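You operate a simulated robot arm through the tools that you are given. There is no shell and no other tool. Be economical: measure what you need, move in short steps, check, and stop when the job is done.

The job below is to be done with a simulated two-armed robot. You get a single attempt, and the scene is never put back.

## Task
On the top of the road side table, fold the striped cloth in half, so that it is half as wide.

It is judged by the outcome, as a careful person would: the job done as asked, and still so three seconds after it is handed in. It fails if anything else is knocked over, pushed out of place, dropped, spilled or broken. Flat cloth is picked up by pressing the open fingertips on it (5 to 10 N) and closing them slowly along it; thin cloth reads only 2 to 8 mm in the jaws.

## Robot
Two 7-joint arms with two-finger parallel grippers on one trunk, on a base that drives. Base frame: it is fixed to the floor where the robot stands at the start and does not move with it; the origin is under the middle of the robot, x ahead of it, y to its left, z up. Units: mm, rad, N and s.
The left shoulder is at the start at [70, 163, 1095], the right one opposite. Places, roughly: top of the road side table [500, 100, 800]. Payload 3.43 kg a hand.
Tool frame (each hand has its own): the origin (TCP) lies between the finger pads and is the grasp point; the fingertips stand 34 mm ahead of it; z points along the fingers, y is the line along which they close. Largest opening 128 mm; finger width 24, thickness 12; the body of the gripper, 48 by 130 mm, starts 96 mm behind the TCP.
Orientation is that of the tool frame in the base frame, as a unit quaternion [x, y, z, w]. With the fingers straight down and closing along the base's y, the tool's x points along the base's -x, its y along +y and its z along -z.

## Interface
- The arms move only by the tool jog_arm. It takes "left_motion", "right_motion" or both (then of equal length, played together; a hand with none holds still); each is a list of rows, each a list of 7 numbers: the shift along the tool's x, y, z in units of 300 mm (1.0 is 300 mm), then the turn, a rotation vector about the tool's x, y, z in units of 90 degrees (1.0 is 90 degrees), then the closure, from 0 (fully open) to 1 (shut). In form: [[dx, dy, dz, wx, wy, wz, fingers], ...]. A call has 1 to 10 rows; each row is the pose to reach, as a shift and turn from the pose commanded when the call began, along the tool's axes at that moment. A call with a number of a shift or a turn outside -1 to 1 is refused whole. A row lasts 0.2 s, in which the tool goes at most 50 mm and 0.15 rad; a call with a longer step from one row to the next is refused whole, and so is a gripper value outside its range. A pose out of reach is approached as far as the arm can. The call stops where the force on the tool passes 40 N (or 10 N more than at its start, if that is more) or the arm is blocked; 0.2 s more then pass. The fingers move at their own pace (about 153 mm/s each) and stop on an object; they squeeze with about 20 N. The grip force told is the motor's: it shows also when the fingers shut on nothing. Time passes only in rows, and 0.2 s behind the last, so rows that repeat a pose let the fingers close. It gives the time, the measured TCP pose, the force on the tool (base axes), the opening and the grip force at its end, in the units of the frame above (readings bear some noise), and new pictures: "views" is both (left out), scene, wrist or none (wrist: the cameras of the hands that moved).
- Cameras (640 x 400 px; columns grow to the right, rows downward): "scene" is now at [135.1, 12.8, 1312.4]; the picture's right is [0.24, -0.97, -0.00], its down [-0.68, -0.17, -0.71] and it looks along [0.69, 0.17, -0.70] (base axes); focal length 214 px, centre (320, 200). "left" rides on the left gripper at [76, 11, -160] in its tool frame; the picture's right is [-0.15, 0.99, 0.00], its down [-0.88, -0.13, -0.46] and it looks along [-0.45, -0.07, 0.89] (tool axes); focal length 234 px, centre (320, 200). "right" rides on the right gripper at [76, -11, -160] in its tool frame; the picture's right is [0.15, 0.99, 0.00], its down [-0.88, 0.13, -0.46] and it looks along [-0.45, 0.07, 0.89] (tool axes); focal length 234 px, centre (320, 200). There is no depth. A picture from a camera that has moved, and an enlarged one, comes with that camera's place and axes in the base frame and with its lens. The place of the scene camera against the robot may be out by one fixed shift of up to 12 mm in any direction.
- lift_body(by): slides the trunk up (or, below 0, down) by that many mm; the arms and the scene camera ride with it, the base frame stays. It gives what a move gives, with no picture.
- roll_base(legs): drives the robot by 1 to 6 legs, each [ahead, left, turn to the left] in mm, mm and rad, along the robot's own axes; the way and the turn of a leg run together, so that a leg with both is an arc; at most 1500 mm and 3.142 rad a leg. The arms and the cameras ride along, it lands a little off, and it stops where it bumps. It gives what a move gives, and a new picture of the scene camera.
- head_to(pan, tilt): turns the head with the scene camera to pan (to the left, within 1.501 rad either way) and tilt (down, from -0.506 to 1.204), counted from straight ahead of the robot. It gives what a move gives, and a new picture of the scene camera.
- close_up(camera, box): a new picture of the part [left, top, right, bottom] of that camera's present view, enlarged. The clock stands still meanwhile.
- close_job(): hands the job in; it is judged then, once.

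Go step by step. Nothing tells you exact positions but the pictures and the camera data: compare them with the known pose of the tool, close in by small moves and look again before you grip or let go. The budget is 120 turns and 170 pictures, counting those below and the enlarged ones. Unless the task says otherwise, let go and move clear before handing in, and close with one line.

The tools are called after "Call:" as name(argument=value, ...) on one line, values as JSON. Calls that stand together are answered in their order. jog_arm: Moves the arms, as the interface text tells. Its arguments: {"type":"object","properties":{"left_motion":{"type":"array","items":{"type":"array","items":{"type":"number"}}},"right_motion":{"type":"array","items":{"type":"array","items":{"type":"number"}}},"views":{"type":"string","enum":["both","scene","wrist","none"]}},"required":[]} The other tools are called the same way: lift_body (by) slides the trunk up or down; roll_base (legs) drives the base; head_to (pan, tilt) turns the head that bears the scene camera; close_up (camera, box) takes an enlarged picture of a part of a camera's view; close_job () hands the job in.

At the start:

```text
clock: 0.0
left_tool_pos: [678.7, 244.4, 962.8]
left_orientation: [-0.001, 1.0, 0.0, 0.0]
left_ft_force: [-0.3, 0.6, -0.3]
left_width: 128.0
left_gripper_force: 0.0
right_tool_pos: [642.0, -207.4, 1015.2]
right_orientation: [0.0, 1.0, 0.0, 0.001]
right_ft_force: [0.2, -0.5, -0.5]
right_width: 128.1
right_gripper_force: 0.0
trunk travel left (down, up): [-575.0, 365.0]
robot x, y, heading: [-2.5, 1.2, -0.003]
head pan, tilt: [0.239, 0.78]
```

scene: 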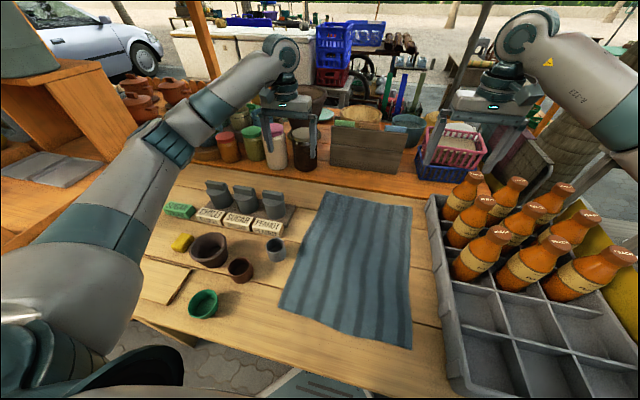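
right: 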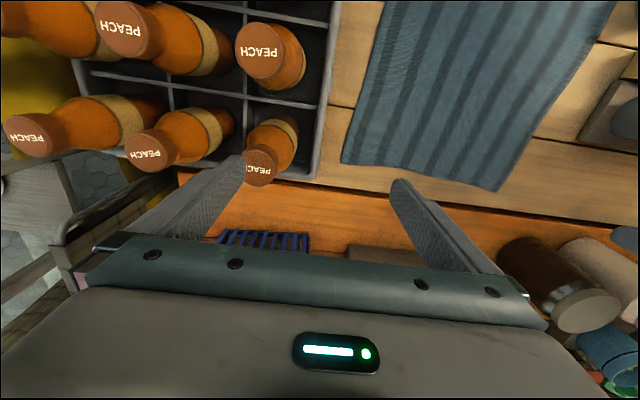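
left: 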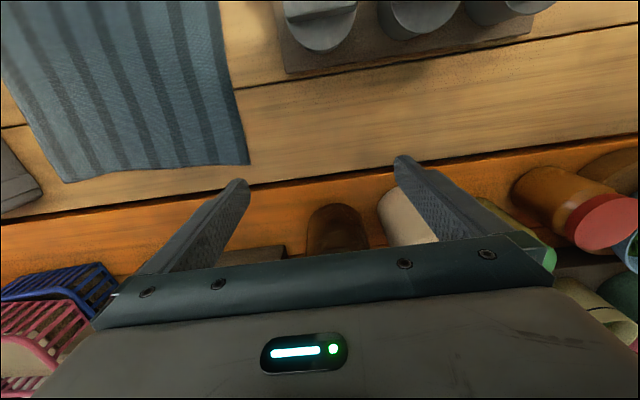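

The cloth lies with its stripes pointing away from me, at about x 272–695 and y -165 to 132, and the table top is near z 785. I'll fold the left edge over onto the right edge. First I raise the trunk and back up a little so both hands can reach.

Call:
lift_body(by=60)

Call:
roll_base(legs=[[-80, 0, 0]])

```text
clock: 1.0
left_tool_pos: [677.8, 246.0, 1022.9]
left_orientation: [0.0, 1.0, 0.001, 0.0]
left_ft_force: [0.1, 0.0, -0.1]
left_width: 127.8
left_gripper_force: 0.0
right_tool_pos: [642.2, -206.9, 1073.9]
right_orientation: [0.0, 1.0, 0.0, 0.001]
right_ft_force: [-0.3, -0.5, -0.4]
right_width: 127.7
right_gripper_force: 0.1
trunk travel left (down, up): [-635.0, 305.0]
robot x, y, heading: [-2.1, -0.5, -0.002]
head pan, tilt: [0.239, 0.78]
```

```text
clock: 2.1
left_tool_pos: [598.1, 245.9, 1023.8]
left_orientation: [0.0, 1.0, 0.0, 0.0]
left_ft_force: [-0.2, -0.8, 0.1]
left_width: 127.9
left_gripper_force: 0.0
right_tool_pos: [560.8, -206.6, 1074.2]
right_orientation: [-0.001, 1.0, 0.0, 0.0]
right_ft_force: [0.1, 0.1, -0.3]
right_width: 127.7
right_gripper_force: 0.1
trunk travel left (down, up): [-635.0, 305.0]
robot x, y, heading: [-82.6, -2.4, -0.0]
head pan, tilt: [0.239, 0.78]
camera scene: at [54.4, 12.8, 1372.4], right [0.24, -0.97, 0.0], down [-0.68, -0.17, -0.71], along [0.69, 0.17, -0.7], focal length 214 px, centre (320, 200)
```

scene: 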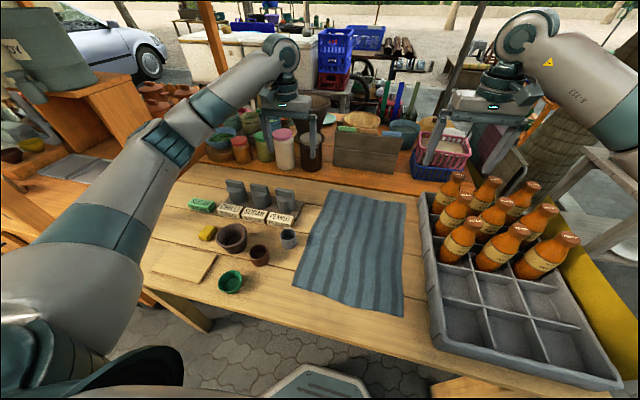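

The view is clear. I'll bring the left hand over the far-left corner and the right hand, kept high, over the near-left corner, with the fingers partly closed.

Call:
jog_arm(left_motion=[[-0.045, -0.09, 0.06, 0, 0, 0, 0.7], [-0.09, -0.18, 0.12, 0, 0, 0, 0.7], [-0.135, -0.27, 0.18, 0, 0, 0, 0.7], [-0.18, -0.36, 0.25, 0, 0, 0, 0.7], [-0.223, -0.44, 0.33, 0, 0, 0, 0.7], [-0.223, -0.44, 0.36, 0, 0, 0, 0.7]], views="wrist")

Call:
jog_arm(right_motion=[[0.09, 0.11, 0, 0, 0, 0, 0.7], [0.18, 0.22, 0, 0, 0, 0, 0.7], [0.27, 0.33, 0, 0, 0, 0, 0.7], [0.36, 0.44, 0.0, 0, 0, 0, 0.7], [0.45, 0.55, 0.03, 0, 0, 0, 0.7], [0.54, 0.66, 0.06, 0, 0, 0, 0.7], [0.63, 0.77, 0.1, 0, 0, 0, 0.7], [0.72, 0.86, 0.18, 0, 0, 0, 0.7], [0.81, 0.95, 0.25, 0, 0, 0, 0.7], [0.87, 1.0, 0.35, 0, 0, 0, 0.7]])

```text
clock: 3.5
left_tool_pos: [665.9, 114.7, 914.5]
left_orientation: [-0.001, 1.0, 0.0, 0.0]
left_ft_force: [0.1, 0.3, -0.7]
left_width: 38.4
left_gripper_force: 0.0
right_tool_pos: [560.9, -205.8, 1074.2]
right_orientation: [-0.001, 1.0, 0.0, 0.0]
right_ft_force: [0.2, 0.3, 0.7]
right_width: 128.1
right_gripper_force: 0.1
trunk travel left (down, up): [-635.0, 305.0]
robot x, y, heading: [-81.3, -1.0, 0.004]
head pan, tilt: [0.239, 0.78]
camera left: at [589.3, 126.1, 1073.4], right [0.14, 0.99, 0.0], down [0.88, -0.13, 0.45], along [0.45, -0.07, -0.89], focal length 234 px, centre (320, 200)
```

left: 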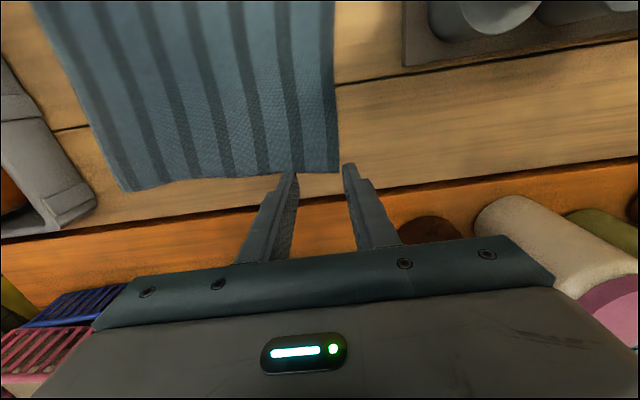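

```text
clock: 5.7
left_tool_pos: [665.7, 113.8, 915.4]
left_orientation: [-0.001, 1.0, 0.0, -0.001]
left_ft_force: [0.1, -0.1, 1.6]
left_width: 38.2
left_gripper_force: 0.1
right_tool_pos: [300.0, 93.0, 969.6]
right_orientation: [0.0, 1.0, 0.001, 0.0]
right_ft_force: [-0.3, -1.1, 0.0]
right_width: 38.6
right_gripper_force: 0.0
trunk travel left (down, up): [-635.0, 305.0]
robot x, y, heading: [-81.4, -0.6, 0.001]
head pan, tilt: [0.239, 0.78]
camera scene: at [55.4, 13.0, 1372.4], right [0.24, -0.97, 0.0], down [-0.68, -0.17, -0.71], along [0.69, 0.17, -0.7], focal length 214 px, centre (320, 200)
camera right: at [224.5, 81.3, 1128.5], right [-0.15, 0.99, 0.0], down [0.88, 0.13, 0.46], along [0.45, 0.07, -0.89], focal length 234 px, centre (320, 200)
```

scene: 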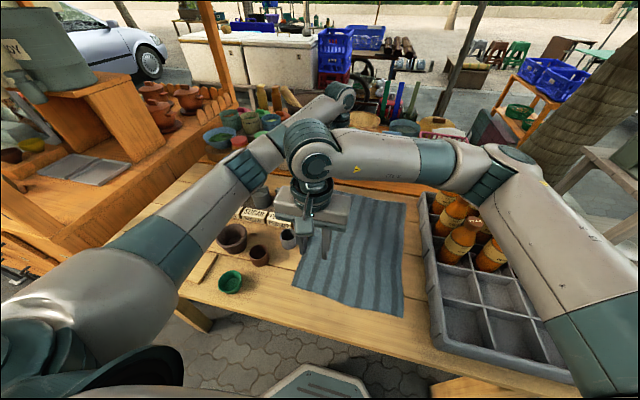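
right: 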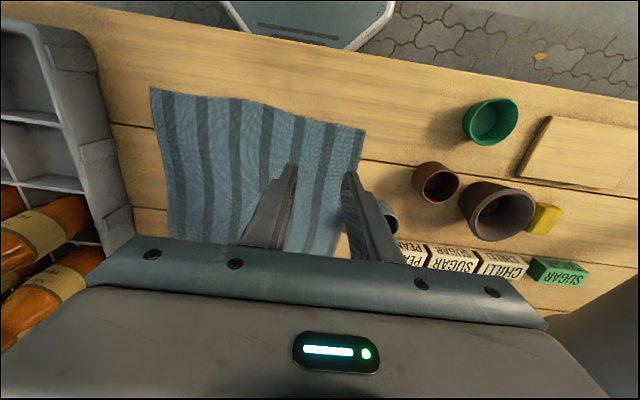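

The far-left corner is near (696, 134) and the near-left corner near (277, 156). I'll shift the right hand sideways and lower both to just above the cloth.

Call:
jog_arm(left_motion=[[0, 0, 0.06, 0, 0, 0, 0.7], [0, 0, 0.12, 0, 0, 0, 0.7], [0, 0, 0.18, 0, 0, 0, 0.7], [0, 0, 0.22, 0, 0, 0, 0.7], [0, 0, 0.25, 0, 0, 0, 0.7]], right_motion=[[-0.017, 0.07, 0.05, 0, 0, 0, 0.7], [-0.017, 0.137, 0.12, 0, 0, 0, 0.7], [-0.017, 0.137, 0.24, 0, 0, 0, 0.7], [-0.017, 0.137, 0.36, 0, 0, 0, 0.7], [-0.017, 0.137, 0.43, 0, 0, 0, 0.7]])

```text
clock: 6.9
left_tool_pos: [666.1, 113.4, 840.3]
left_orientation: [-0.001, 1.0, -0.001, 0.0]
left_ft_force: [0.8, 0.5, 0.7]
left_width: 38.4
left_gripper_force: 0.1
right_tool_pos: [305.7, 133.9, 839.5]
right_orientation: [-0.001, 1.0, 0.0, 0.0]
right_ft_force: [-0.6, 0.3, -0.3]
right_width: 38.7
right_gripper_force: 0.1
trunk travel left (down, up): [-635.0, 305.0]
robot x, y, heading: [-80.7, 0.5, 0.002]
head pan, tilt: [0.239, 0.78]
camera scene: at [55.3, 12.7, 1372.4], right [0.24, -0.97, 0.0], down [-0.68, -0.17, -0.71], along [0.69, 0.17, -0.7], focal length 214 px, centre (320, 200)
camera right: at [229.6, 120.9, 999.0], right [-0.15, 0.99, 0.0], down [0.88, 0.13, 0.46], along [0.45, 0.07, -0.89], focal length 234 px, centre (320, 200)
camera left: at [590.0, 125.4, 998.7], right [0.14, 0.99, 0.0], down [0.88, -0.13, 0.46], along [0.45, -0.07, -0.89], focal length 234 px, centre (320, 200)
```

scene: 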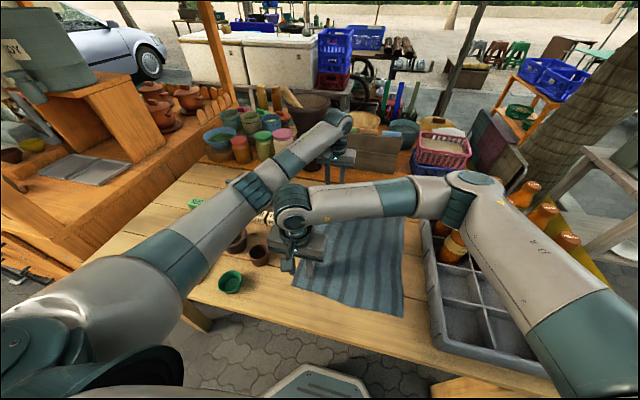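
right: 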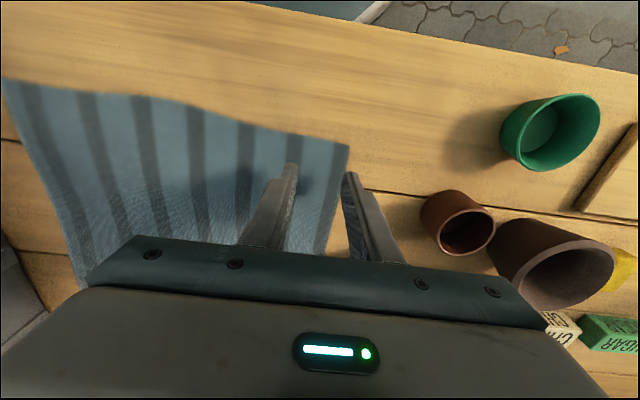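
left: 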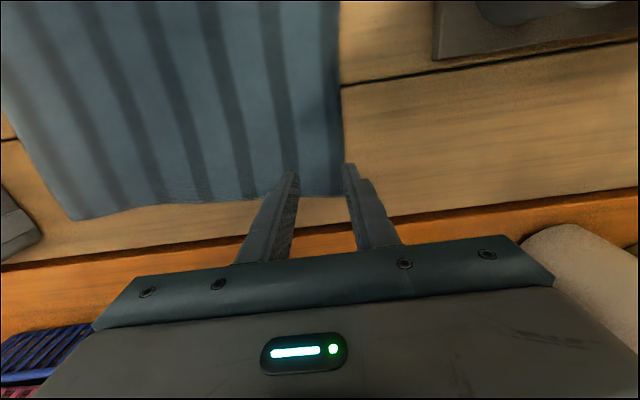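

Both corners are where I expected. I'll shift both hands 7 mm inward so the outer finger lands on the cloth edge, then lower them gently toward contact.

Call:
jog_arm(left_motion=[[0, -0.024, 0.0, 0, 0, 0, 0.7], [0, -0.024, 0.03, 0, 0, 0, 0.7], [0, -0.024, 0.045, 0, 0, 0, 0.7]], right_motion=[[0, -0.022, 0.0, 0, 0, 0, 0.7], [0, -0.022, 0.03, 0, 0, 0, 0.7], [0, -0.022, 0.045, 0, 0, 0, 0.7]], views="wrist")

```text
clock: 7.7
left_tool_pos: [665.0, 106.7, 827.1]
left_orientation: [0.0, 1.0, 0.0, 0.0]
left_ft_force: [0.3, 0.4, 0.5]
left_width: 38.3
left_gripper_force: 0.1
right_tool_pos: [305.3, 127.1, 827.1]
right_orientation: [0.0, 1.0, 0.0, 0.0]
right_ft_force: [0.1, 0.1, -0.3]
right_width: 38.3
right_gripper_force: 0.1
trunk travel left (down, up): [-635.0, 305.0]
robot x, y, heading: [-79.2, -0.6, -0.002]
head pan, tilt: [0.239, 0.78]
camera right: at [229.4, 114.6, 985.8], right [-0.15, 0.99, 0.0], down [0.88, 0.13, 0.46], along [0.45, 0.07, -0.89], focal length 234 px, centre (320, 200)
camera left: at [589.4, 118.3, 984.8], right [0.14, 0.99, 0.0], down [0.88, -0.13, 0.46], along [0.45, -0.07, -0.89], focal length 234 px, centre (320, 200)
```

right: 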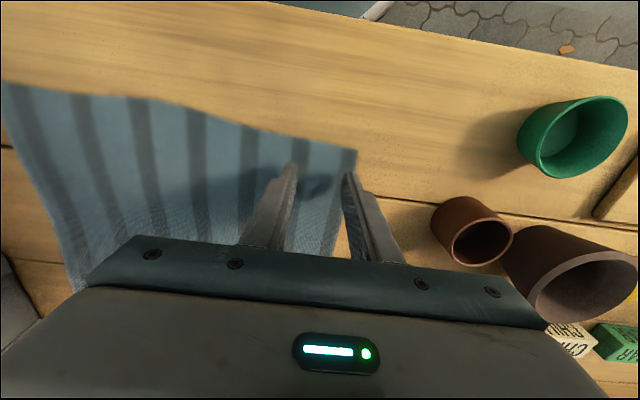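
left: 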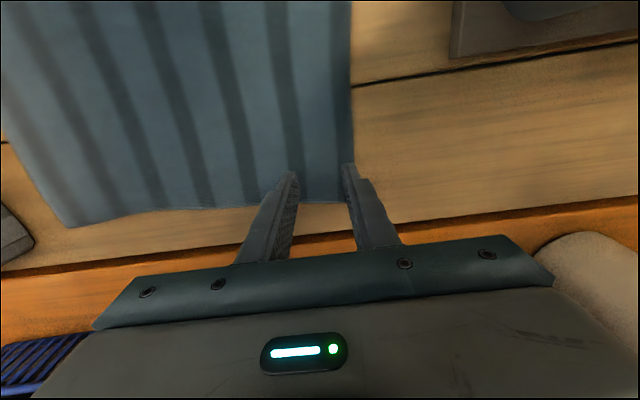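

Call:
jog_arm(left_motion=[[0, 0, 0.01, 0, 0, 0, 0.7], [0, 0, 0.02, 0, 0, 0, 0.7], [0, 0, 0.027, 0, 0, 0, 0.7], [0, 0, 0.027, 0, 0, 0, 0.7]], right_motion=[[0, 0, 0.01, 0, 0, 0, 0.7], [0, 0, 0.02, 0, 0, 0, 0.7], [0, 0, 0.027, 0, 0, 0, 0.7], [0, 0, 0.027, 0, 0, 0, 0.7]], views="none")

```text
clock: 8.7
left_tool_pos: [665.2, 107.4, 818.3]
left_orientation: [-0.002, 1.0, 0.0, 0.0]
left_ft_force: [-0.2, -0.3, 0.5]
left_width: 38.4
left_gripper_force: 0.1
right_tool_pos: [305.3, 127.7, 818.2]
right_orientation: [0.0, 1.0, 0.0, 0.0]
right_ft_force: [0.3, -0.3, -0.6]
right_width: 38.2
right_gripper_force: 0.0
trunk travel left (down, up): [-635.0, 305.0]
robot x, y, heading: [-78.2, 2.4, -0.005]
head pan, tilt: [0.239, 0.78]
```

No contact yet at a tip height of about 784, so I'll go on down in small steps.

Call:
jog_arm(left_motion=[[0, 0, 0.007, 0, 0, 0, 0.7], [0, 0, 0.014, 0, 0, 0, 0.7], [0, 0, 0.014, 0, 0, 0, 0.7]], right_motion=[[0, 0, 0.007, 0, 0, 0, 0.7], [0, 0, 0.014, 0, 0, 0, 0.7], [0, 0, 0.014, 0, 0, 0, 0.7]], views="none")

Call:
jog_arm(left_motion=[[0, 0, 0.007, 0, 0, 0, 0.7], [0, 0, 0.007, 0, 0, 0, 0.7]], right_motion=[[0, 0, 0.007, 0, 0, 0, 0.7], [0, 0, 0.007, 0, 0, 0, 0.7]], views="wrist")

```text
clock: 9.5
left_tool_pos: [665.2, 105.5, 815.9]
left_orientation: [-0.001, 1.0, 0.0, 0.001]
left_ft_force: [1.2, 0.6, 4.9]
left_width: 38.5
left_gripper_force: 0.1
right_tool_pos: [305.6, 126.9, 815.2]
right_orientation: [0.0, 1.0, 0.0, 0.001]
right_ft_force: [1.0, -1.0, 7.6]
right_width: 38.5
right_gripper_force: 0.1
trunk travel left (down, up): [-635.0, 305.0]
robot x, y, heading: [-80.8, 2.3, -0.002]
head pan, tilt: [0.239, 0.78]
```

```text
clock: 10.1
left_tool_pos: [664.3, 106.0, 816.1]
left_orientation: [0.0, 1.0, -0.001, 0.002]
left_ft_force: [2.2, 1.6, 12.2]
left_width: 38.3
left_gripper_force: 0.0
right_tool_pos: [304.8, 126.9, 814.5]
right_orientation: [0.0, 1.0, 0.001, 0.002]
right_ft_force: [6.7, -2.8, 36.9]
right_width: 38.3
right_gripper_force: 0.1
trunk travel left (down, up): [-635.0, 305.0]
robot x, y, heading: [-77.2, -1.9, -0.0]
head pan, tilt: [0.239, 0.78]
camera right: at [228.2, 114.4, 974.1], right [-0.15, 0.99, 0.0], down [0.88, 0.13, 0.46], along [0.46, 0.07, -0.89], focal length 234 px, centre (320, 200)
camera left: at [587.9, 117.4, 973.8], right [0.14, 0.99, 0.0], down [0.88, -0.13, 0.46], along [0.45, -0.07, -0.89], focal length 234 px, centre (320, 200)
```

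right: 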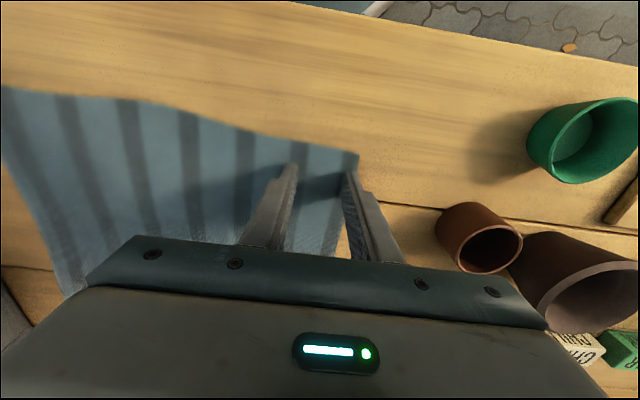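
left: 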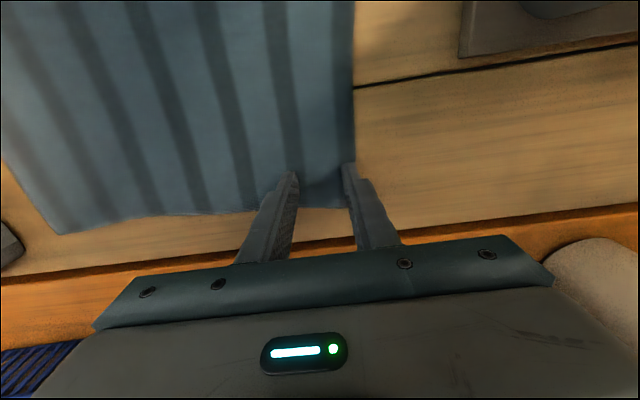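

Both hands are in contact, but the right one is pressing too hard. I'll ease it off and then close slowly.

Call:
jog_arm(left_motion=[[0, 0, -0.001, 0, 0, 0, 0.7], [0, 0, -0.001, 0, 0, 0, 0.73], [0, 0, -0.001, 0, 0, 0, 0.77], [0, 0, -0.001, 0, 0, 0, 0.81], [0, 0, -0.001, 0, 0, 0, 0.85], [0, 0, -0.001, 0, 0, 0, 0.89], [0, 0, -0.001, 0, 0, 0, 0.93], [0, 0, -0.001, 0, 0, 0, 0.97], [0, 0, -0.001, 0, 0, 0, 1.0], [0, 0, -0.001, 0, 0, 0, 1.0]], right_motion=[[0, 0, -0.006, 0, 0, 0, 0.7], [0, 0, -0.006, 0, 0, 0, 0.73], [0, 0, -0.006, 0, 0, 0, 0.77], [0, 0, -0.006, 0, 0, 0, 0.81], [0, 0, -0.006, 0, 0, 0, 0.85], [0, 0, -0.006, 0, 0, 0, 0.89], [0, 0, -0.006, 0, 0, 0, 0.93], [0, 0, -0.006, 0, 0, 0, 0.97], [0, 0, -0.006, 0, 0, 0, 1.0], [0, 0, -0.006, 0, 0, 0, 1.0]], views="wrist")

```text
clock: 12.3
left_tool_pos: [664.0, 107.5, 816.0]
left_orientation: [-0.001, 1.0, 0.0, 0.002]
left_ft_force: [-0.5, 5.1, 24.4]
left_width: 0.0
left_gripper_force: 20.4
right_tool_pos: [303.3, 127.7, 814.8]
right_orientation: [0.001, 1.0, 0.0, 0.002]
right_ft_force: [2.9, -2.3, 15.8]
right_width: 16.9
right_gripper_force: 19.9
trunk travel left (down, up): [-635.0, 305.0]
robot x, y, heading: [-78.9, 1.3, 0.003]
head pan, tilt: [0.239, 0.78]
camera right: at [226.7, 114.7, 974.4], right [-0.15, 0.99, 0.0], down [0.88, 0.13, 0.46], along [0.45, 0.07, -0.89], focal length 234 px, centre (320, 200)
camera left: at [586.8, 118.4, 973.7], right [0.14, 0.99, 0.0], down [0.88, -0.13, 0.46], along [0.45, -0.07, -0.89], focal length 234 px, centre (320, 200)
```

right: 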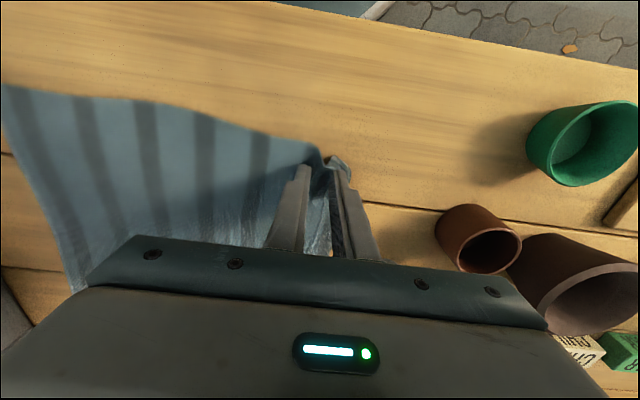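
left: 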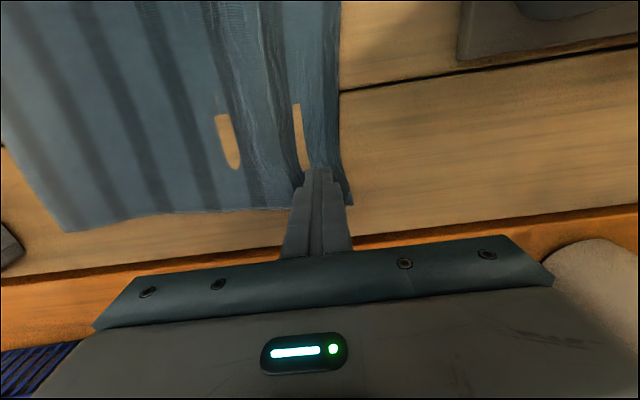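

The left fingers slipped over the cloth, while the right ones have a thick bunch. I'll reopen the left, lift it a little and look at both.

Call:
jog_arm(left_motion=[[0, 0, -0.006, 0, 0, 0, 0.85], [0, 0, -0.03, 0, 0, 0, 0.7], [0, 0, -0.08, 0, 0, 0, 0.7]], right_motion=[[0, 0, -0.02, 0, 0, 0, 1], [0, 0, -0.05, 0, 0, 0, 1], [0, 0, -0.08, 0, 0, 0, 1]])

```text
clock: 13.1
left_tool_pos: [664.8, 106.5, 835.9]
left_orientation: [-0.001, 1.0, 0.0, -0.002]
left_ft_force: [-1.3, 0.2, 0.1]
left_width: 38.5
left_gripper_force: 0.0
right_tool_pos: [304.0, 127.8, 837.9]
right_orientation: [0.0, 1.0, 0.001, 0.0]
right_ft_force: [0.3, -1.0, -0.5]
right_width: 2.3
right_gripper_force: 20.1
trunk travel left (down, up): [-635.0, 305.0]
robot x, y, heading: [-81.0, -3.6, -0.003]
head pan, tilt: [0.239, 0.78]
camera scene: at [54.2, 12.6, 1372.1], right [0.24, -0.97, 0.0], down [-0.68, -0.17, -0.71], along [0.69, 0.17, -0.7], focal length 214 px, centre (320, 200)
camera right: at [228.8, 114.7, 996.7], right [-0.15, 0.99, 0.0], down [0.88, 0.13, 0.46], along [0.45, 0.07, -0.89], focal length 234 px, centre (320, 200)
camera left: at [588.6, 118.3, 994.5], right [0.14, 0.99, 0.0], down [0.88, -0.13, 0.45], along [0.45, -0.07, -0.89], focal length 234 px, centre (320, 200)
```

scene: 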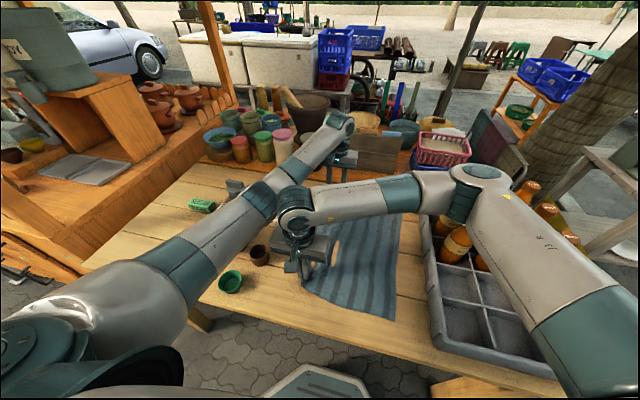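
right: 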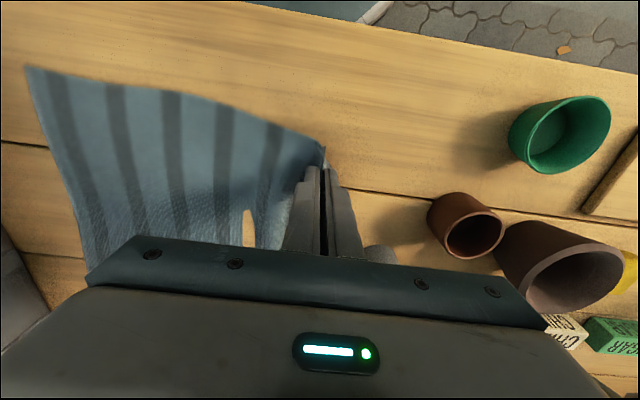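
left: 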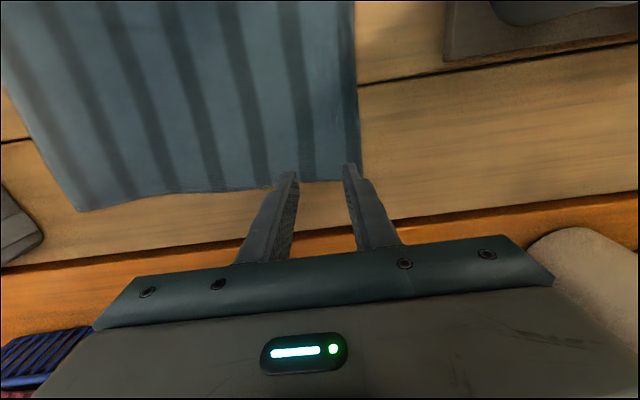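

The right hand holds the cloth at 2.3 mm. On the left the cloth has lain flat again, with its corner now near (677, 142), so I'll reposition the left hand and press again more softly.

Call:
jog_arm(left_motion=[[0.04, 0.033, 0.0, 0, 0, 0, 0.7], [0.04, 0.033, 0.04, 0, 0, 0, 0.7], [0.04, 0.033, 0.065, 0, 0, 0, 0.7], [0.04, 0.033, 0.0745, 0, 0, 0, 0.7], [0.04, 0.033, 0.0745, 0, 0, 0, 0.7]], views="wrist")

```text
clock: 14.3
left_tool_pos: [653.7, 116.4, 815.5]
left_orientation: [-0.001, 1.0, -0.001, 0.001]
left_ft_force: [2.2, -0.2, 8.9]
left_width: 38.5
left_gripper_force: 0.0
right_tool_pos: [304.2, 127.2, 838.3]
right_orientation: [0.0, 1.0, 0.0, 0.0]
right_ft_force: [0.0, -0.8, -0.1]
right_width: 2.7
right_gripper_force: 20.2
trunk travel left (down, up): [-635.0, 305.0]
robot x, y, heading: [-81.4, 1.1, 0.004]
head pan, tilt: [0.239, 0.78]
camera left: at [576.6, 128.3, 973.9], right [0.14, 0.99, 0.0], down [0.88, -0.13, 0.46], along [0.45, -0.07, -0.89], focal length 234 px, centre (320, 200)
```

left: 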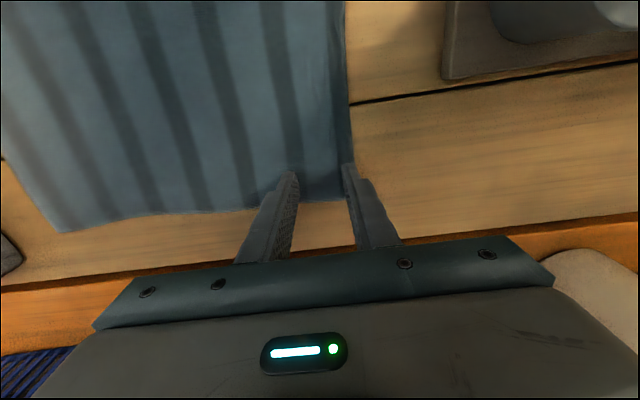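

Call:
jog_arm(left_motion=[[0, 0, 0, 0, 0, 0, 0.73], [0, 0, 0, 0, 0, 0, 0.76], [0, 0, 0, 0, 0, 0, 0.79], [0, 0, 0, 0, 0, 0, 0.82], [0, 0, 0, 0, 0, 0, 0.85], [0, 0, 0, 0, 0, 0, 0.87]], views="wrist")

```text
clock: 15.7
left_tool_pos: [651.2, 114.7, 815.0]
left_orientation: [-0.001, 1.0, -0.001, 0.001]
left_ft_force: [1.0, -1.0, 14.6]
left_width: 16.7
left_gripper_force: 0.1
right_tool_pos: [303.5, 127.8, 838.4]
right_orientation: [-0.001, 1.0, 0.001, 0.001]
right_ft_force: [-0.6, 0.7, 0.5]
right_width: 2.5
right_gripper_force: 20.0
trunk travel left (down, up): [-635.0, 305.0]
robot x, y, heading: [-81.8, 1.9, -0.0]
head pan, tilt: [0.239, 0.78]
camera left: at [576.0, 128.0, 973.9], right [0.14, 0.99, 0.0], down [0.88, -0.13, 0.46], along [0.45, -0.07, -0.89], focal length 234 px, centre (320, 200)
```

left: 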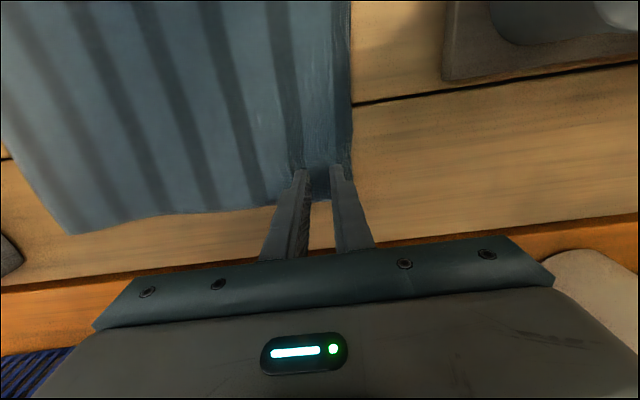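

Call:
jog_arm(left_motion=[[0, 0, 0, 0, 0, 0, 0.9], [0, 0, 0, 0, 0, 0, 0.93], [0, 0, 0, 0, 0, 0, 0.96], [0, 0, 0, 0, 0, 0, 0.98], [0, 0, 0, 0, 0, 0, 1], [0, 0, 0, 0, 0, 0, 1]], views="wrist")

```text
clock: 17.1
left_tool_pos: [651.6, 117.5, 815.1]
left_orientation: [-0.001, 1.0, 0.001, 0.001]
left_ft_force: [0.7, 1.9, 15.7]
left_width: 0.2
left_gripper_force: 20.0
right_tool_pos: [305.1, 126.8, 838.4]
right_orientation: [0.0, 1.0, 0.0, 0.0]
right_ft_force: [0.4, 0.1, 0.3]
right_width: 2.5
right_gripper_force: 20.3
trunk travel left (down, up): [-635.0, 305.0]
robot x, y, heading: [-80.8, -2.8, 0.002]
head pan, tilt: [0.239, 0.78]
camera left: at [575.8, 128.3, 973.9], right [0.14, 0.99, 0.0], down [0.88, -0.13, 0.46], along [0.45, -0.07, -0.89], focal length 234 px, centre (320, 200)
```

left: 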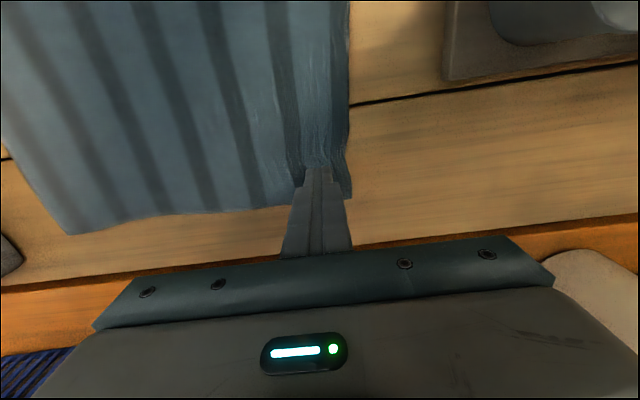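

The left fingers slipped again. I'll reopen wider and lift to see how the cloth lies, then retry with a wider span so it buckles up between the fingers.

Call:
jog_arm(left_motion=[[0, 0, -0.006, 0, 0, 0, 0.85], [0, 0, -0.03, 0, 0, 0, 0.6], [0, 0, -0.08, 0, 0, 0, 0.45], [0, 0, -0.08, 0, 0, 0, 0.45]], views="wrist")

```text
clock: 18.1
left_tool_pos: [653.8, 117.2, 837.4]
left_orientation: [-0.001, 1.0, 0.0, 0.0]
left_ft_force: [-0.4, 0.9, -0.3]
left_width: 70.4
left_gripper_force: 0.0
right_tool_pos: [305.7, 127.4, 837.7]
right_orientation: [0.0, 1.0, -0.001, 0.0]
right_ft_force: [-0.7, -1.6, -0.2]
right_width: 2.2
right_gripper_force: 20.3
trunk travel left (down, up): [-635.0, 305.0]
robot x, y, heading: [-75.7, -0.2, -0.004]
head pan, tilt: [0.239, 0.78]
camera left: at [576.9, 128.9, 996.1], right [0.14, 0.99, 0.0], down [0.88, -0.13, 0.45], along [0.45, -0.07, -0.89], focal length 234 px, centre (320, 200)
```

left: 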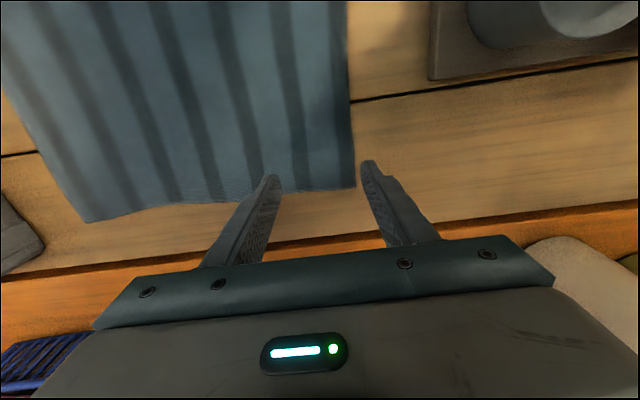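

Call:
jog_arm(left_motion=[[0.01, -0.03, 0.0, 0, 0, 0, 0.45], [0.01, -0.03, 0.04, 0, 0, 0, 0.45], [0.01, -0.03, 0.07, 0, 0, 0, 0.45], [0.01, -0.03, 0.082, 0, 0, 0, 0.45], [0.01, -0.03, 0.082, 0, 0, 0, 0.48], [0.01, -0.03, 0.082, 0, 0, 0, 0.52], [0.01, -0.03, 0.082, 0, 0, 0, 0.56], [0.01, -0.03, 0.082, 0, 0, 0, 0.6], [0.01, -0.03, 0.082, 0, 0, 0, 0.64], [0.01, -0.03, 0.082, 0, 0, 0, 0.68]], views="wrist")

```text
clock: 20.3
left_tool_pos: [649.4, 106.3, 815.2]
left_orientation: [-0.001, 1.0, 0.0, 0.001]
left_ft_force: [1.2, 0.7, 18.1]
left_width: 38.7
left_gripper_force: 0.0
right_tool_pos: [305.6, 127.8, 838.1]
right_orientation: [0.0, 1.0, 0.0, 0.002]
right_ft_force: [-0.3, 0.0, -0.3]
right_width: 2.4
right_gripper_force: 19.7
trunk travel left (down, up): [-635.0, 305.0]
robot x, y, heading: [-79.8, -0.6, 0.0]
head pan, tilt: [0.239, 0.78]
camera left: at [572.4, 118.8, 973.8], right [0.14, 0.99, 0.0], down [0.88, -0.13, 0.46], along [0.45, -0.07, -0.89], focal length 234 px, centre (320, 200)
```

left: 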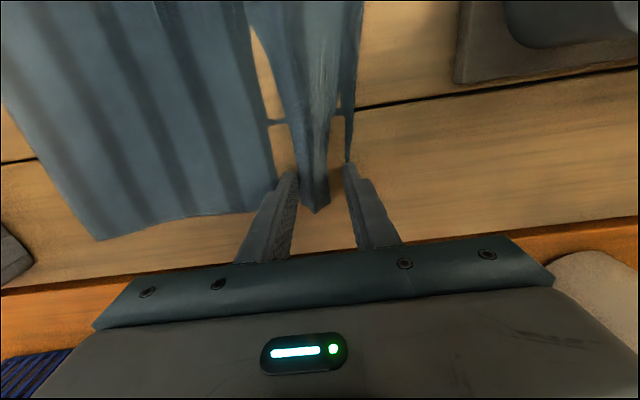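

A tall ridge has now formed between the fingers, so I'll keep closing.

Call:
jog_arm(left_motion=[[0, 0, 0, 0, 0, 0, 0.72], [0, 0, 0, 0, 0, 0, 0.76], [0, 0, 0, 0, 0, 0, 0.8], [0, 0, 0, 0, 0, 0, 0.84], [0, 0, 0, 0, 0, 0, 0.88], [0, 0, 0, 0, 0, 0, 0.92], [0, 0, 0, 0, 0, 0, 0.96], [0, 0, 0, 0, 0, 0, 1], [0, 0, 0, 0, 0, 0, 1]], views="wrist")

```text
clock: 22.3
left_tool_pos: [648.6, 107.7, 814.8]
left_orientation: [-0.001, 1.0, 0.0, 0.001]
left_ft_force: [1.2, -3.3, 18.9]
left_width: 2.8
left_gripper_force: 20.9
right_tool_pos: [303.1, 126.5, 838.5]
right_orientation: [-0.001, 1.0, 0.0, 0.001]
right_ft_force: [0.0, -0.2, 0.4]
right_width: 2.4
right_gripper_force: 19.8
trunk travel left (down, up): [-635.0, 305.0]
robot x, y, heading: [-79.1, 1.6, 0.0]
head pan, tilt: [0.239, 0.78]
camera left: at [572.0, 118.3, 973.8], right [0.15, 0.99, 0.0], down [0.88, -0.13, 0.46], along [0.45, -0.07, -0.89], focal length 234 px, centre (320, 200)
```

left: 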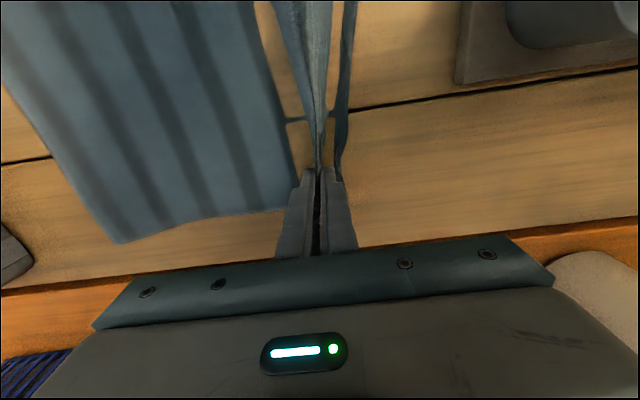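

The left hand now reads 2.8 mm, so it is holding. I'll lift both 45 mm and check.

Call:
jog_arm(left_motion=[[0, 0, -0.04, 0, 0, 0, 1], [0, 0, -0.08, 0, 0, 0, 1], [0, 0, -0.15, 0, 0, 0, 1], [0, 0, -0.23, 0, 0, 0, 1]], right_motion=[[0, 0, 0, 0, 0, 0, 1], [0, 0, 0, 0, 0, 0, 1], [0, 0, -0.07, 0, 0, 0, 1], [0, 0, -0.15, 0, 0, 0, 1]])

```text
clock: 23.3
left_tool_pos: [649.4, 105.9, 883.6]
left_orientation: [0.0, 1.0, 0.0, 0.0]
left_ft_force: [0.0, -0.5, 0.6]
left_width: 2.7
left_gripper_force: 20.0
right_tool_pos: [304.9, 127.1, 884.0]
right_orientation: [-0.001, 1.0, -0.001, 0.0]
right_ft_force: [-1.5, 0.0, 0.4]
right_width: 2.4
right_gripper_force: 19.8
trunk travel left (down, up): [-635.0, 305.0]
robot x, y, heading: [-79.1, -1.5, -0.001]
head pan, tilt: [0.239, 0.78]
camera scene: at [54.0, 12.7, 1372.3], right [0.24, -0.97, 0.0], down [-0.68, -0.17, -0.71], along [0.69, 0.17, -0.7], focal length 214 px, centre (320, 200)
camera right: at [229.0, 114.9, 1042.5], right [-0.15, 0.99, 0.0], down [0.88, 0.13, 0.46], along [0.45, 0.07, -0.89], focal length 234 px, centre (320, 200)
camera left: at [573.1, 118.4, 1041.9], right [0.15, 0.99, 0.0], down [0.88, -0.13, 0.46], along [0.45, -0.07, -0.89], focal length 234 px, centre (320, 200)
```

scene: 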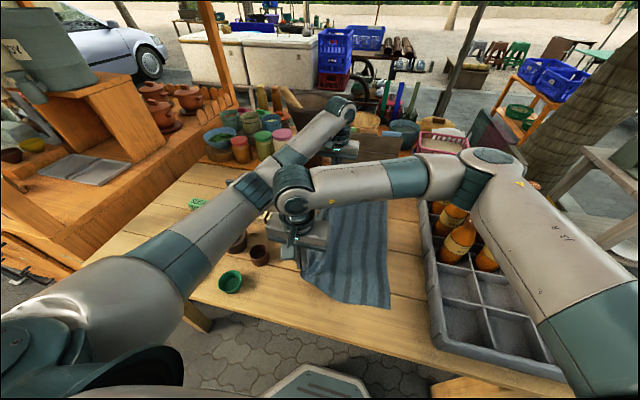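
right: 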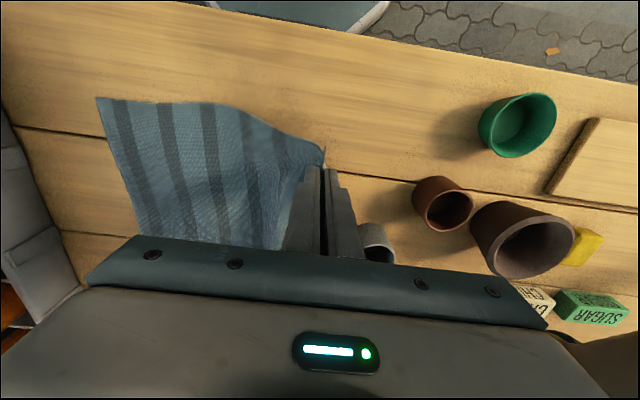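
left: 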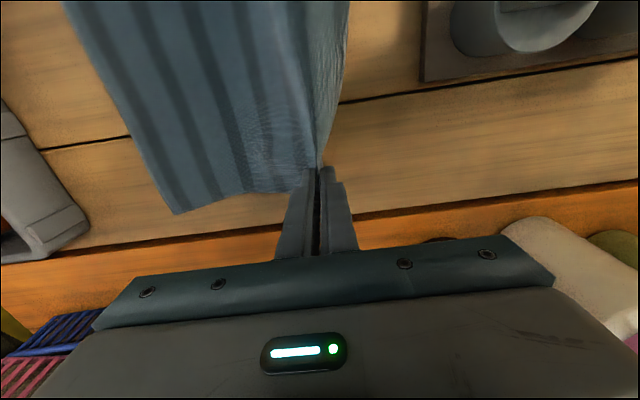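

Both corners are held, and the cloth's right edge now lies at about y -107 near and -90 far. I'll carry the left edge over in a low arc toward it.

Call:
jog_arm(left_motion=[[0, -0.033, -0.027, 0, 0, 0, 1], [0, -0.07, -0.05, 0, 0, 0, 1], [0, -0.133, -0.09, 0, 0, 0, 1], [0, -0.197, -0.117, 0, 0, 0, 1], [0, -0.267, -0.11, 0, 0, 0, 1], [0, -0.337, -0.077, 0, 0, 0, 1], [0, -0.4, -0.037, 0, 0, 0, 1], [0, -0.453, 0.017, 0, 0, 0, 1], [0, -0.453, 0.017, 0, 0, 0, 1]], right_motion=[[0, -0.043, -0.05, 0, 0, 0, 1], [0, -0.09, -0.1, 0, 0, 0, 1], [0, -0.177, -0.14, 0, 0, 0, 1], [0, -0.267, -0.16, 0, 0, 0, 1], [0, -0.353, -0.147, 0, 0, 0, 1], [0, -0.44, -0.107, 0, 0, 0, 1], [0, -0.51, -0.06, 0, 0, 0, 1], [0, -0.573, 0, 0, 0, 0, 1], [0, -0.573, 0, 0, 0, 0, 1]])

```text
clock: 25.3
left_tool_pos: [650.6, -28.5, 876.7]
left_orientation: [0.0, 1.0, -0.001, -0.001]
left_ft_force: [-1.1, 0.7, 0.0]
left_width: 2.7
left_gripper_force: 19.5
right_tool_pos: [304.2, -43.7, 883.1]
right_orientation: [-0.002, 1.0, -0.001, 0.0]
right_ft_force: [0.0, 0.6, -0.1]
right_width: 2.6
right_gripper_force: 19.9
trunk travel left (down, up): [-635.0, 305.0]
robot x, y, heading: [-82.2, -1.6, 0.003]
head pan, tilt: [0.239, 0.78]
camera scene: at [54.8, 14.1, 1372.4], right [0.24, -0.97, 0.0], down [-0.68, -0.17, -0.71], along [0.69, 0.17, -0.7], focal length 214 px, centre (320, 200)
camera right: at [229.0, -55.9, 1042.0], right [-0.15, 0.99, 0.0], down [0.88, 0.13, 0.46], along [0.45, 0.07, -0.89], focal length 234 px, centre (320, 200)
camera left: at [573.4, -16.1, 1035.6], right [0.14, 0.99, 0.0], down [0.88, -0.13, 0.46], along [0.45, -0.07, -0.89], focal length 234 px, centre (320, 200)
```

scene: 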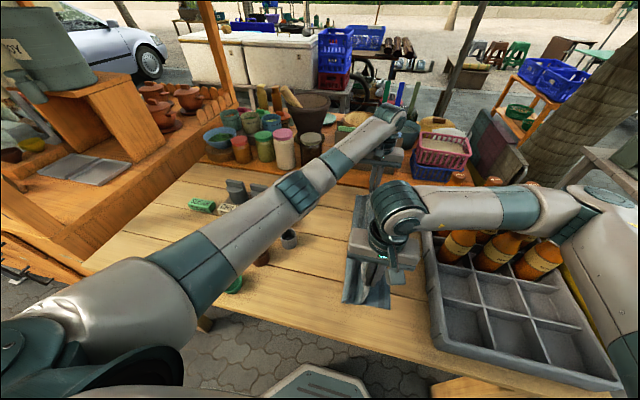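
right: 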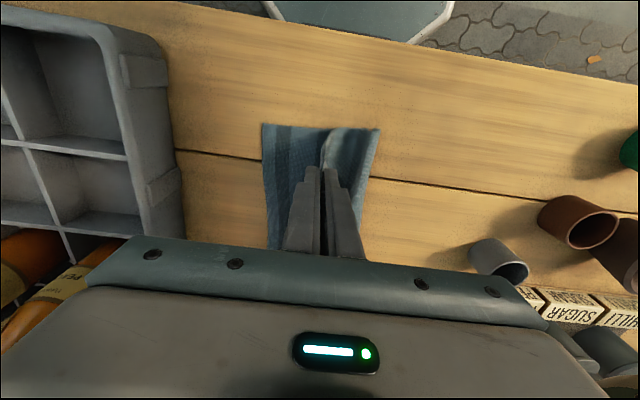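
left: 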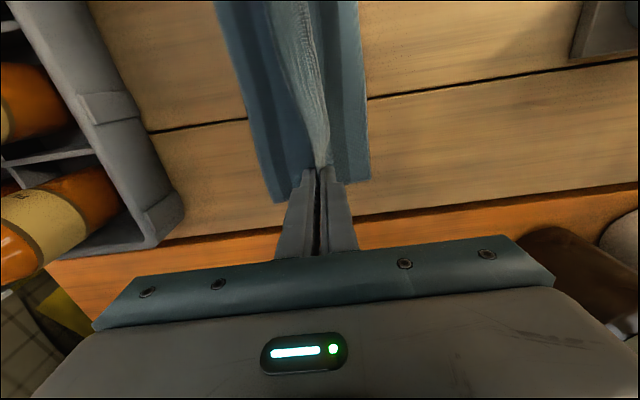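

The crease is forming at about y 20, too far right because the arc was slack. I'll go back up above the proper fold line so the bottom layer spreads, then come over again more tautly.

Call:
jog_arm(left_motion=[[0, 0.03, -0.07, 0, 0, 0, 1], [0, 0.08, -0.13, 0, 0, 0, 1], [0, 0.16, -0.17, 0, 0, 0, 1], [0, 0.24, -0.19, 0, 0, 0, 1], [0, 0.3, -0.19, 0, 0, 0, 1], [0, 0.34, -0.18, 0, 0, 0, 1], [0, 0.34, -0.18, 0, 0, 0, 1]], right_motion=[[0, 0.03, -0.07, 0, 0, 0, 1], [0, 0.08, -0.13, 0, 0, 0, 1], [0, 0.16, -0.17, 0, 0, 0, 1], [0, 0.24, -0.19, 0, 0, 0, 1], [0, 0.31, -0.2, 0, 0, 0, 1], [0, 0.36, -0.2, 0, 0, 0, 1], [0, 0.36, -0.2, 0, 0, 0, 1]])

```text
clock: 26.9
left_tool_pos: [650.3, 72.9, 932.4]
left_orientation: [0.0, 1.0, 0.0, -0.001]
left_ft_force: [-0.3, -1.1, -1.0]
left_width: 2.7
left_gripper_force: 20.7
right_tool_pos: [304.7, 64.1, 944.1]
right_orientation: [-0.001, 1.0, 0.0, -0.001]
right_ft_force: [0.8, -0.5, 0.6]
right_width: 2.3
right_gripper_force: 20.5
trunk travel left (down, up): [-635.0, 305.0]
robot x, y, heading: [-79.5, 0.6, 0.007]
head pan, tilt: [0.239, 0.78]
camera scene: at [55.0, 12.1, 1372.4], right [0.24, -0.97, 0.0], down [-0.68, -0.17, -0.71], along [0.69, 0.17, -0.7], focal length 214 px, centre (320, 200)
camera right: at [229.3, 50.8, 1102.3], right [-0.15, 0.99, 0.0], down [0.88, 0.13, 0.46], along [0.45, 0.07, -0.89], focal length 234 px, centre (320, 200)
camera left: at [573.7, 85.0, 1090.4], right [0.15, 0.99, 0.0], down [0.88, -0.13, 0.45], along [0.45, -0.07, -0.89], focal length 234 px, centre (320, 200)
```

scene: 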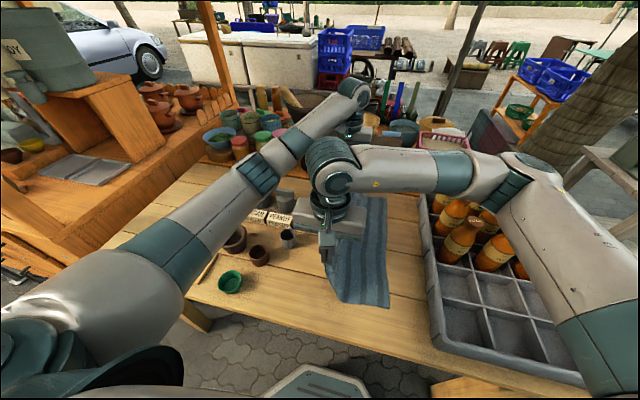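
right: 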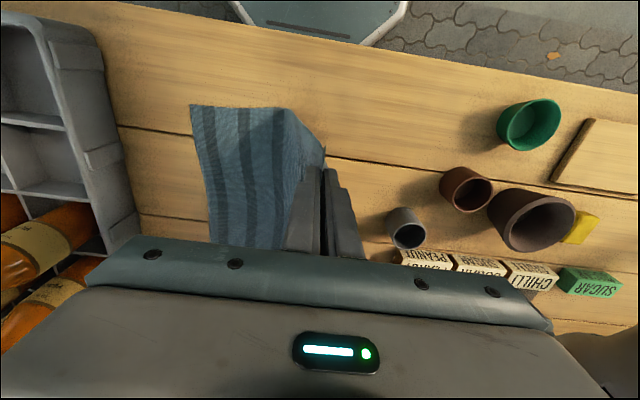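
left: 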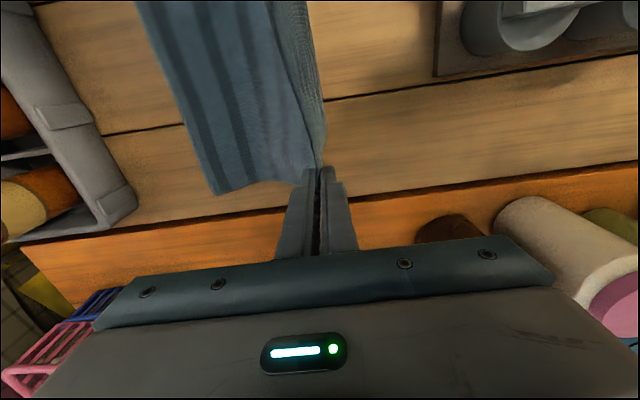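

The bottom layer is spread again. This time I'll come down close to the fold line so the loop flops to the left, and look before drawing the edge over to the right.

Call:
jog_arm(left_motion=[[0, -0.08, 0.02, 0, 0, 0, 1], [0, -0.16, 0.07, 0, 0, 0, 1], [0, -0.24, 0.15, 0, 0, 0, 1], [0, -0.26, 0.23, 0, 0, 0, 1], [0, -0.26, 0.29, 0, 0, 0, 1], [0, -0.26, 0.29, 0, 0, 0, 1]], right_motion=[[0, -0.08, 0.02, 0, 0, 0, 1], [0, -0.16, 0.08, 0, 0, 0, 1], [0, -0.24, 0.17, 0, 0, 0, 1], [0, -0.27, 0.26, 0, 0, 0, 1], [0, -0.27, 0.33, 0, 0, 0, 1], [0, -0.27, 0.33, 0, 0, 0, 1]], views="wrist")

```text
clock: 28.3
left_tool_pos: [650.7, -4.9, 842.9]
left_orientation: [-0.001, 1.0, 0.0, 0.0]
left_ft_force: [0.9, -0.1, -0.8]
left_width: 2.9
left_gripper_force: 20.0
right_tool_pos: [305.4, -17.8, 844.5]
right_orientation: [0.0, 1.0, 0.0, 0.0]
right_ft_force: [1.0, -0.1, 0.5]
right_width: 2.5
right_gripper_force: 20.3
trunk travel left (down, up): [-635.0, 305.0]
robot x, y, heading: [-81.7, 1.5, 0.001]
head pan, tilt: [0.239, 0.78]
camera right: at [229.7, -30.0, 1003.9], right [-0.15, 0.99, 0.0], down [0.88, 0.13, 0.46], along [0.45, 0.07, -0.89], focal length 234 px, centre (320, 200)
camera left: at [573.9, 6.8, 1002.6], right [0.15, 0.99, 0.0], down [0.88, -0.13, 0.46], along [0.45, -0.07, -0.89], focal length 234 px, centre (320, 200)
```

right: 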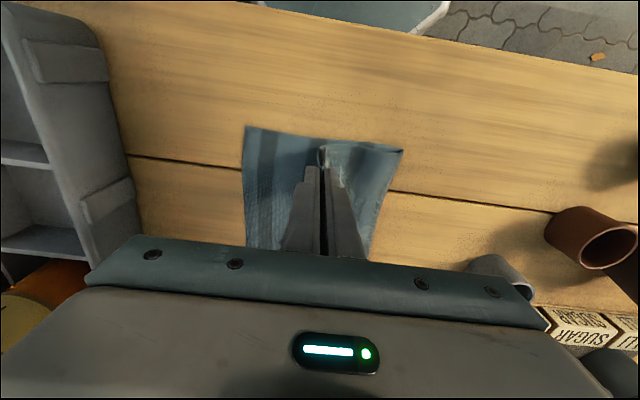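
left: 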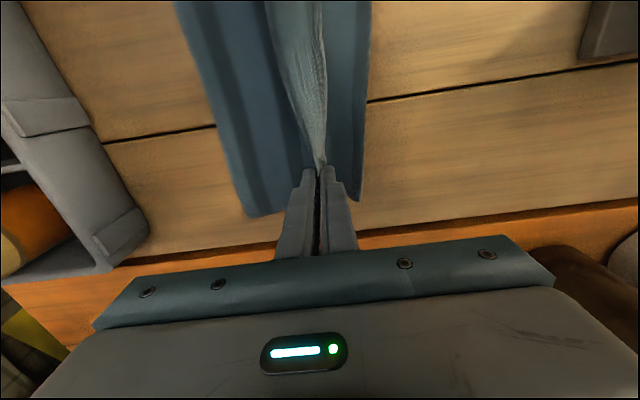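

Call:
close_up(camera="left", box=[160, 0, 420, 260])

Call:
close_up(camera="right", box=[200, 100, 440, 260])

```text
1.54 times, centred on (290, 130) of left
camera zoom: at [573.9, 6.8, 1002.6], right [0.15, 0.99, 0.0], down [0.88, -0.13, 0.46], along [0.45, -0.07, -0.89], focal length 360 px, centre (366, 308)
```

zoom: 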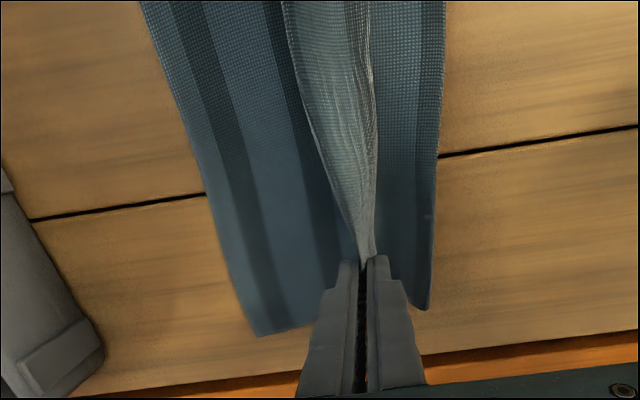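

```text
2.50 times, centred on (320, 180) of right
camera zoom: at [229.7, -30.0, 1003.9], right [-0.15, 0.99, 0.0], down [0.88, 0.13, 0.46], along [0.45, 0.07, -0.89], focal length 585 px, centre (320, 250)
```

zoom: 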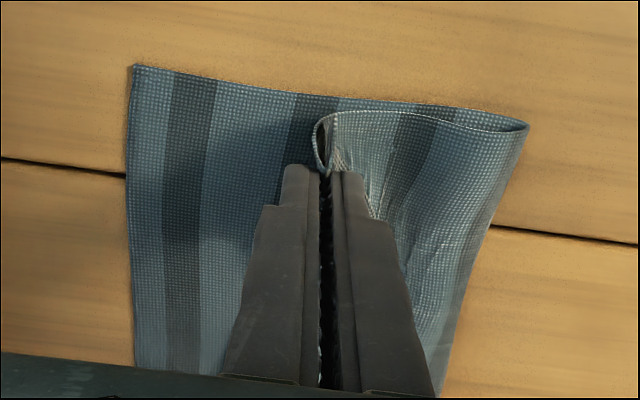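

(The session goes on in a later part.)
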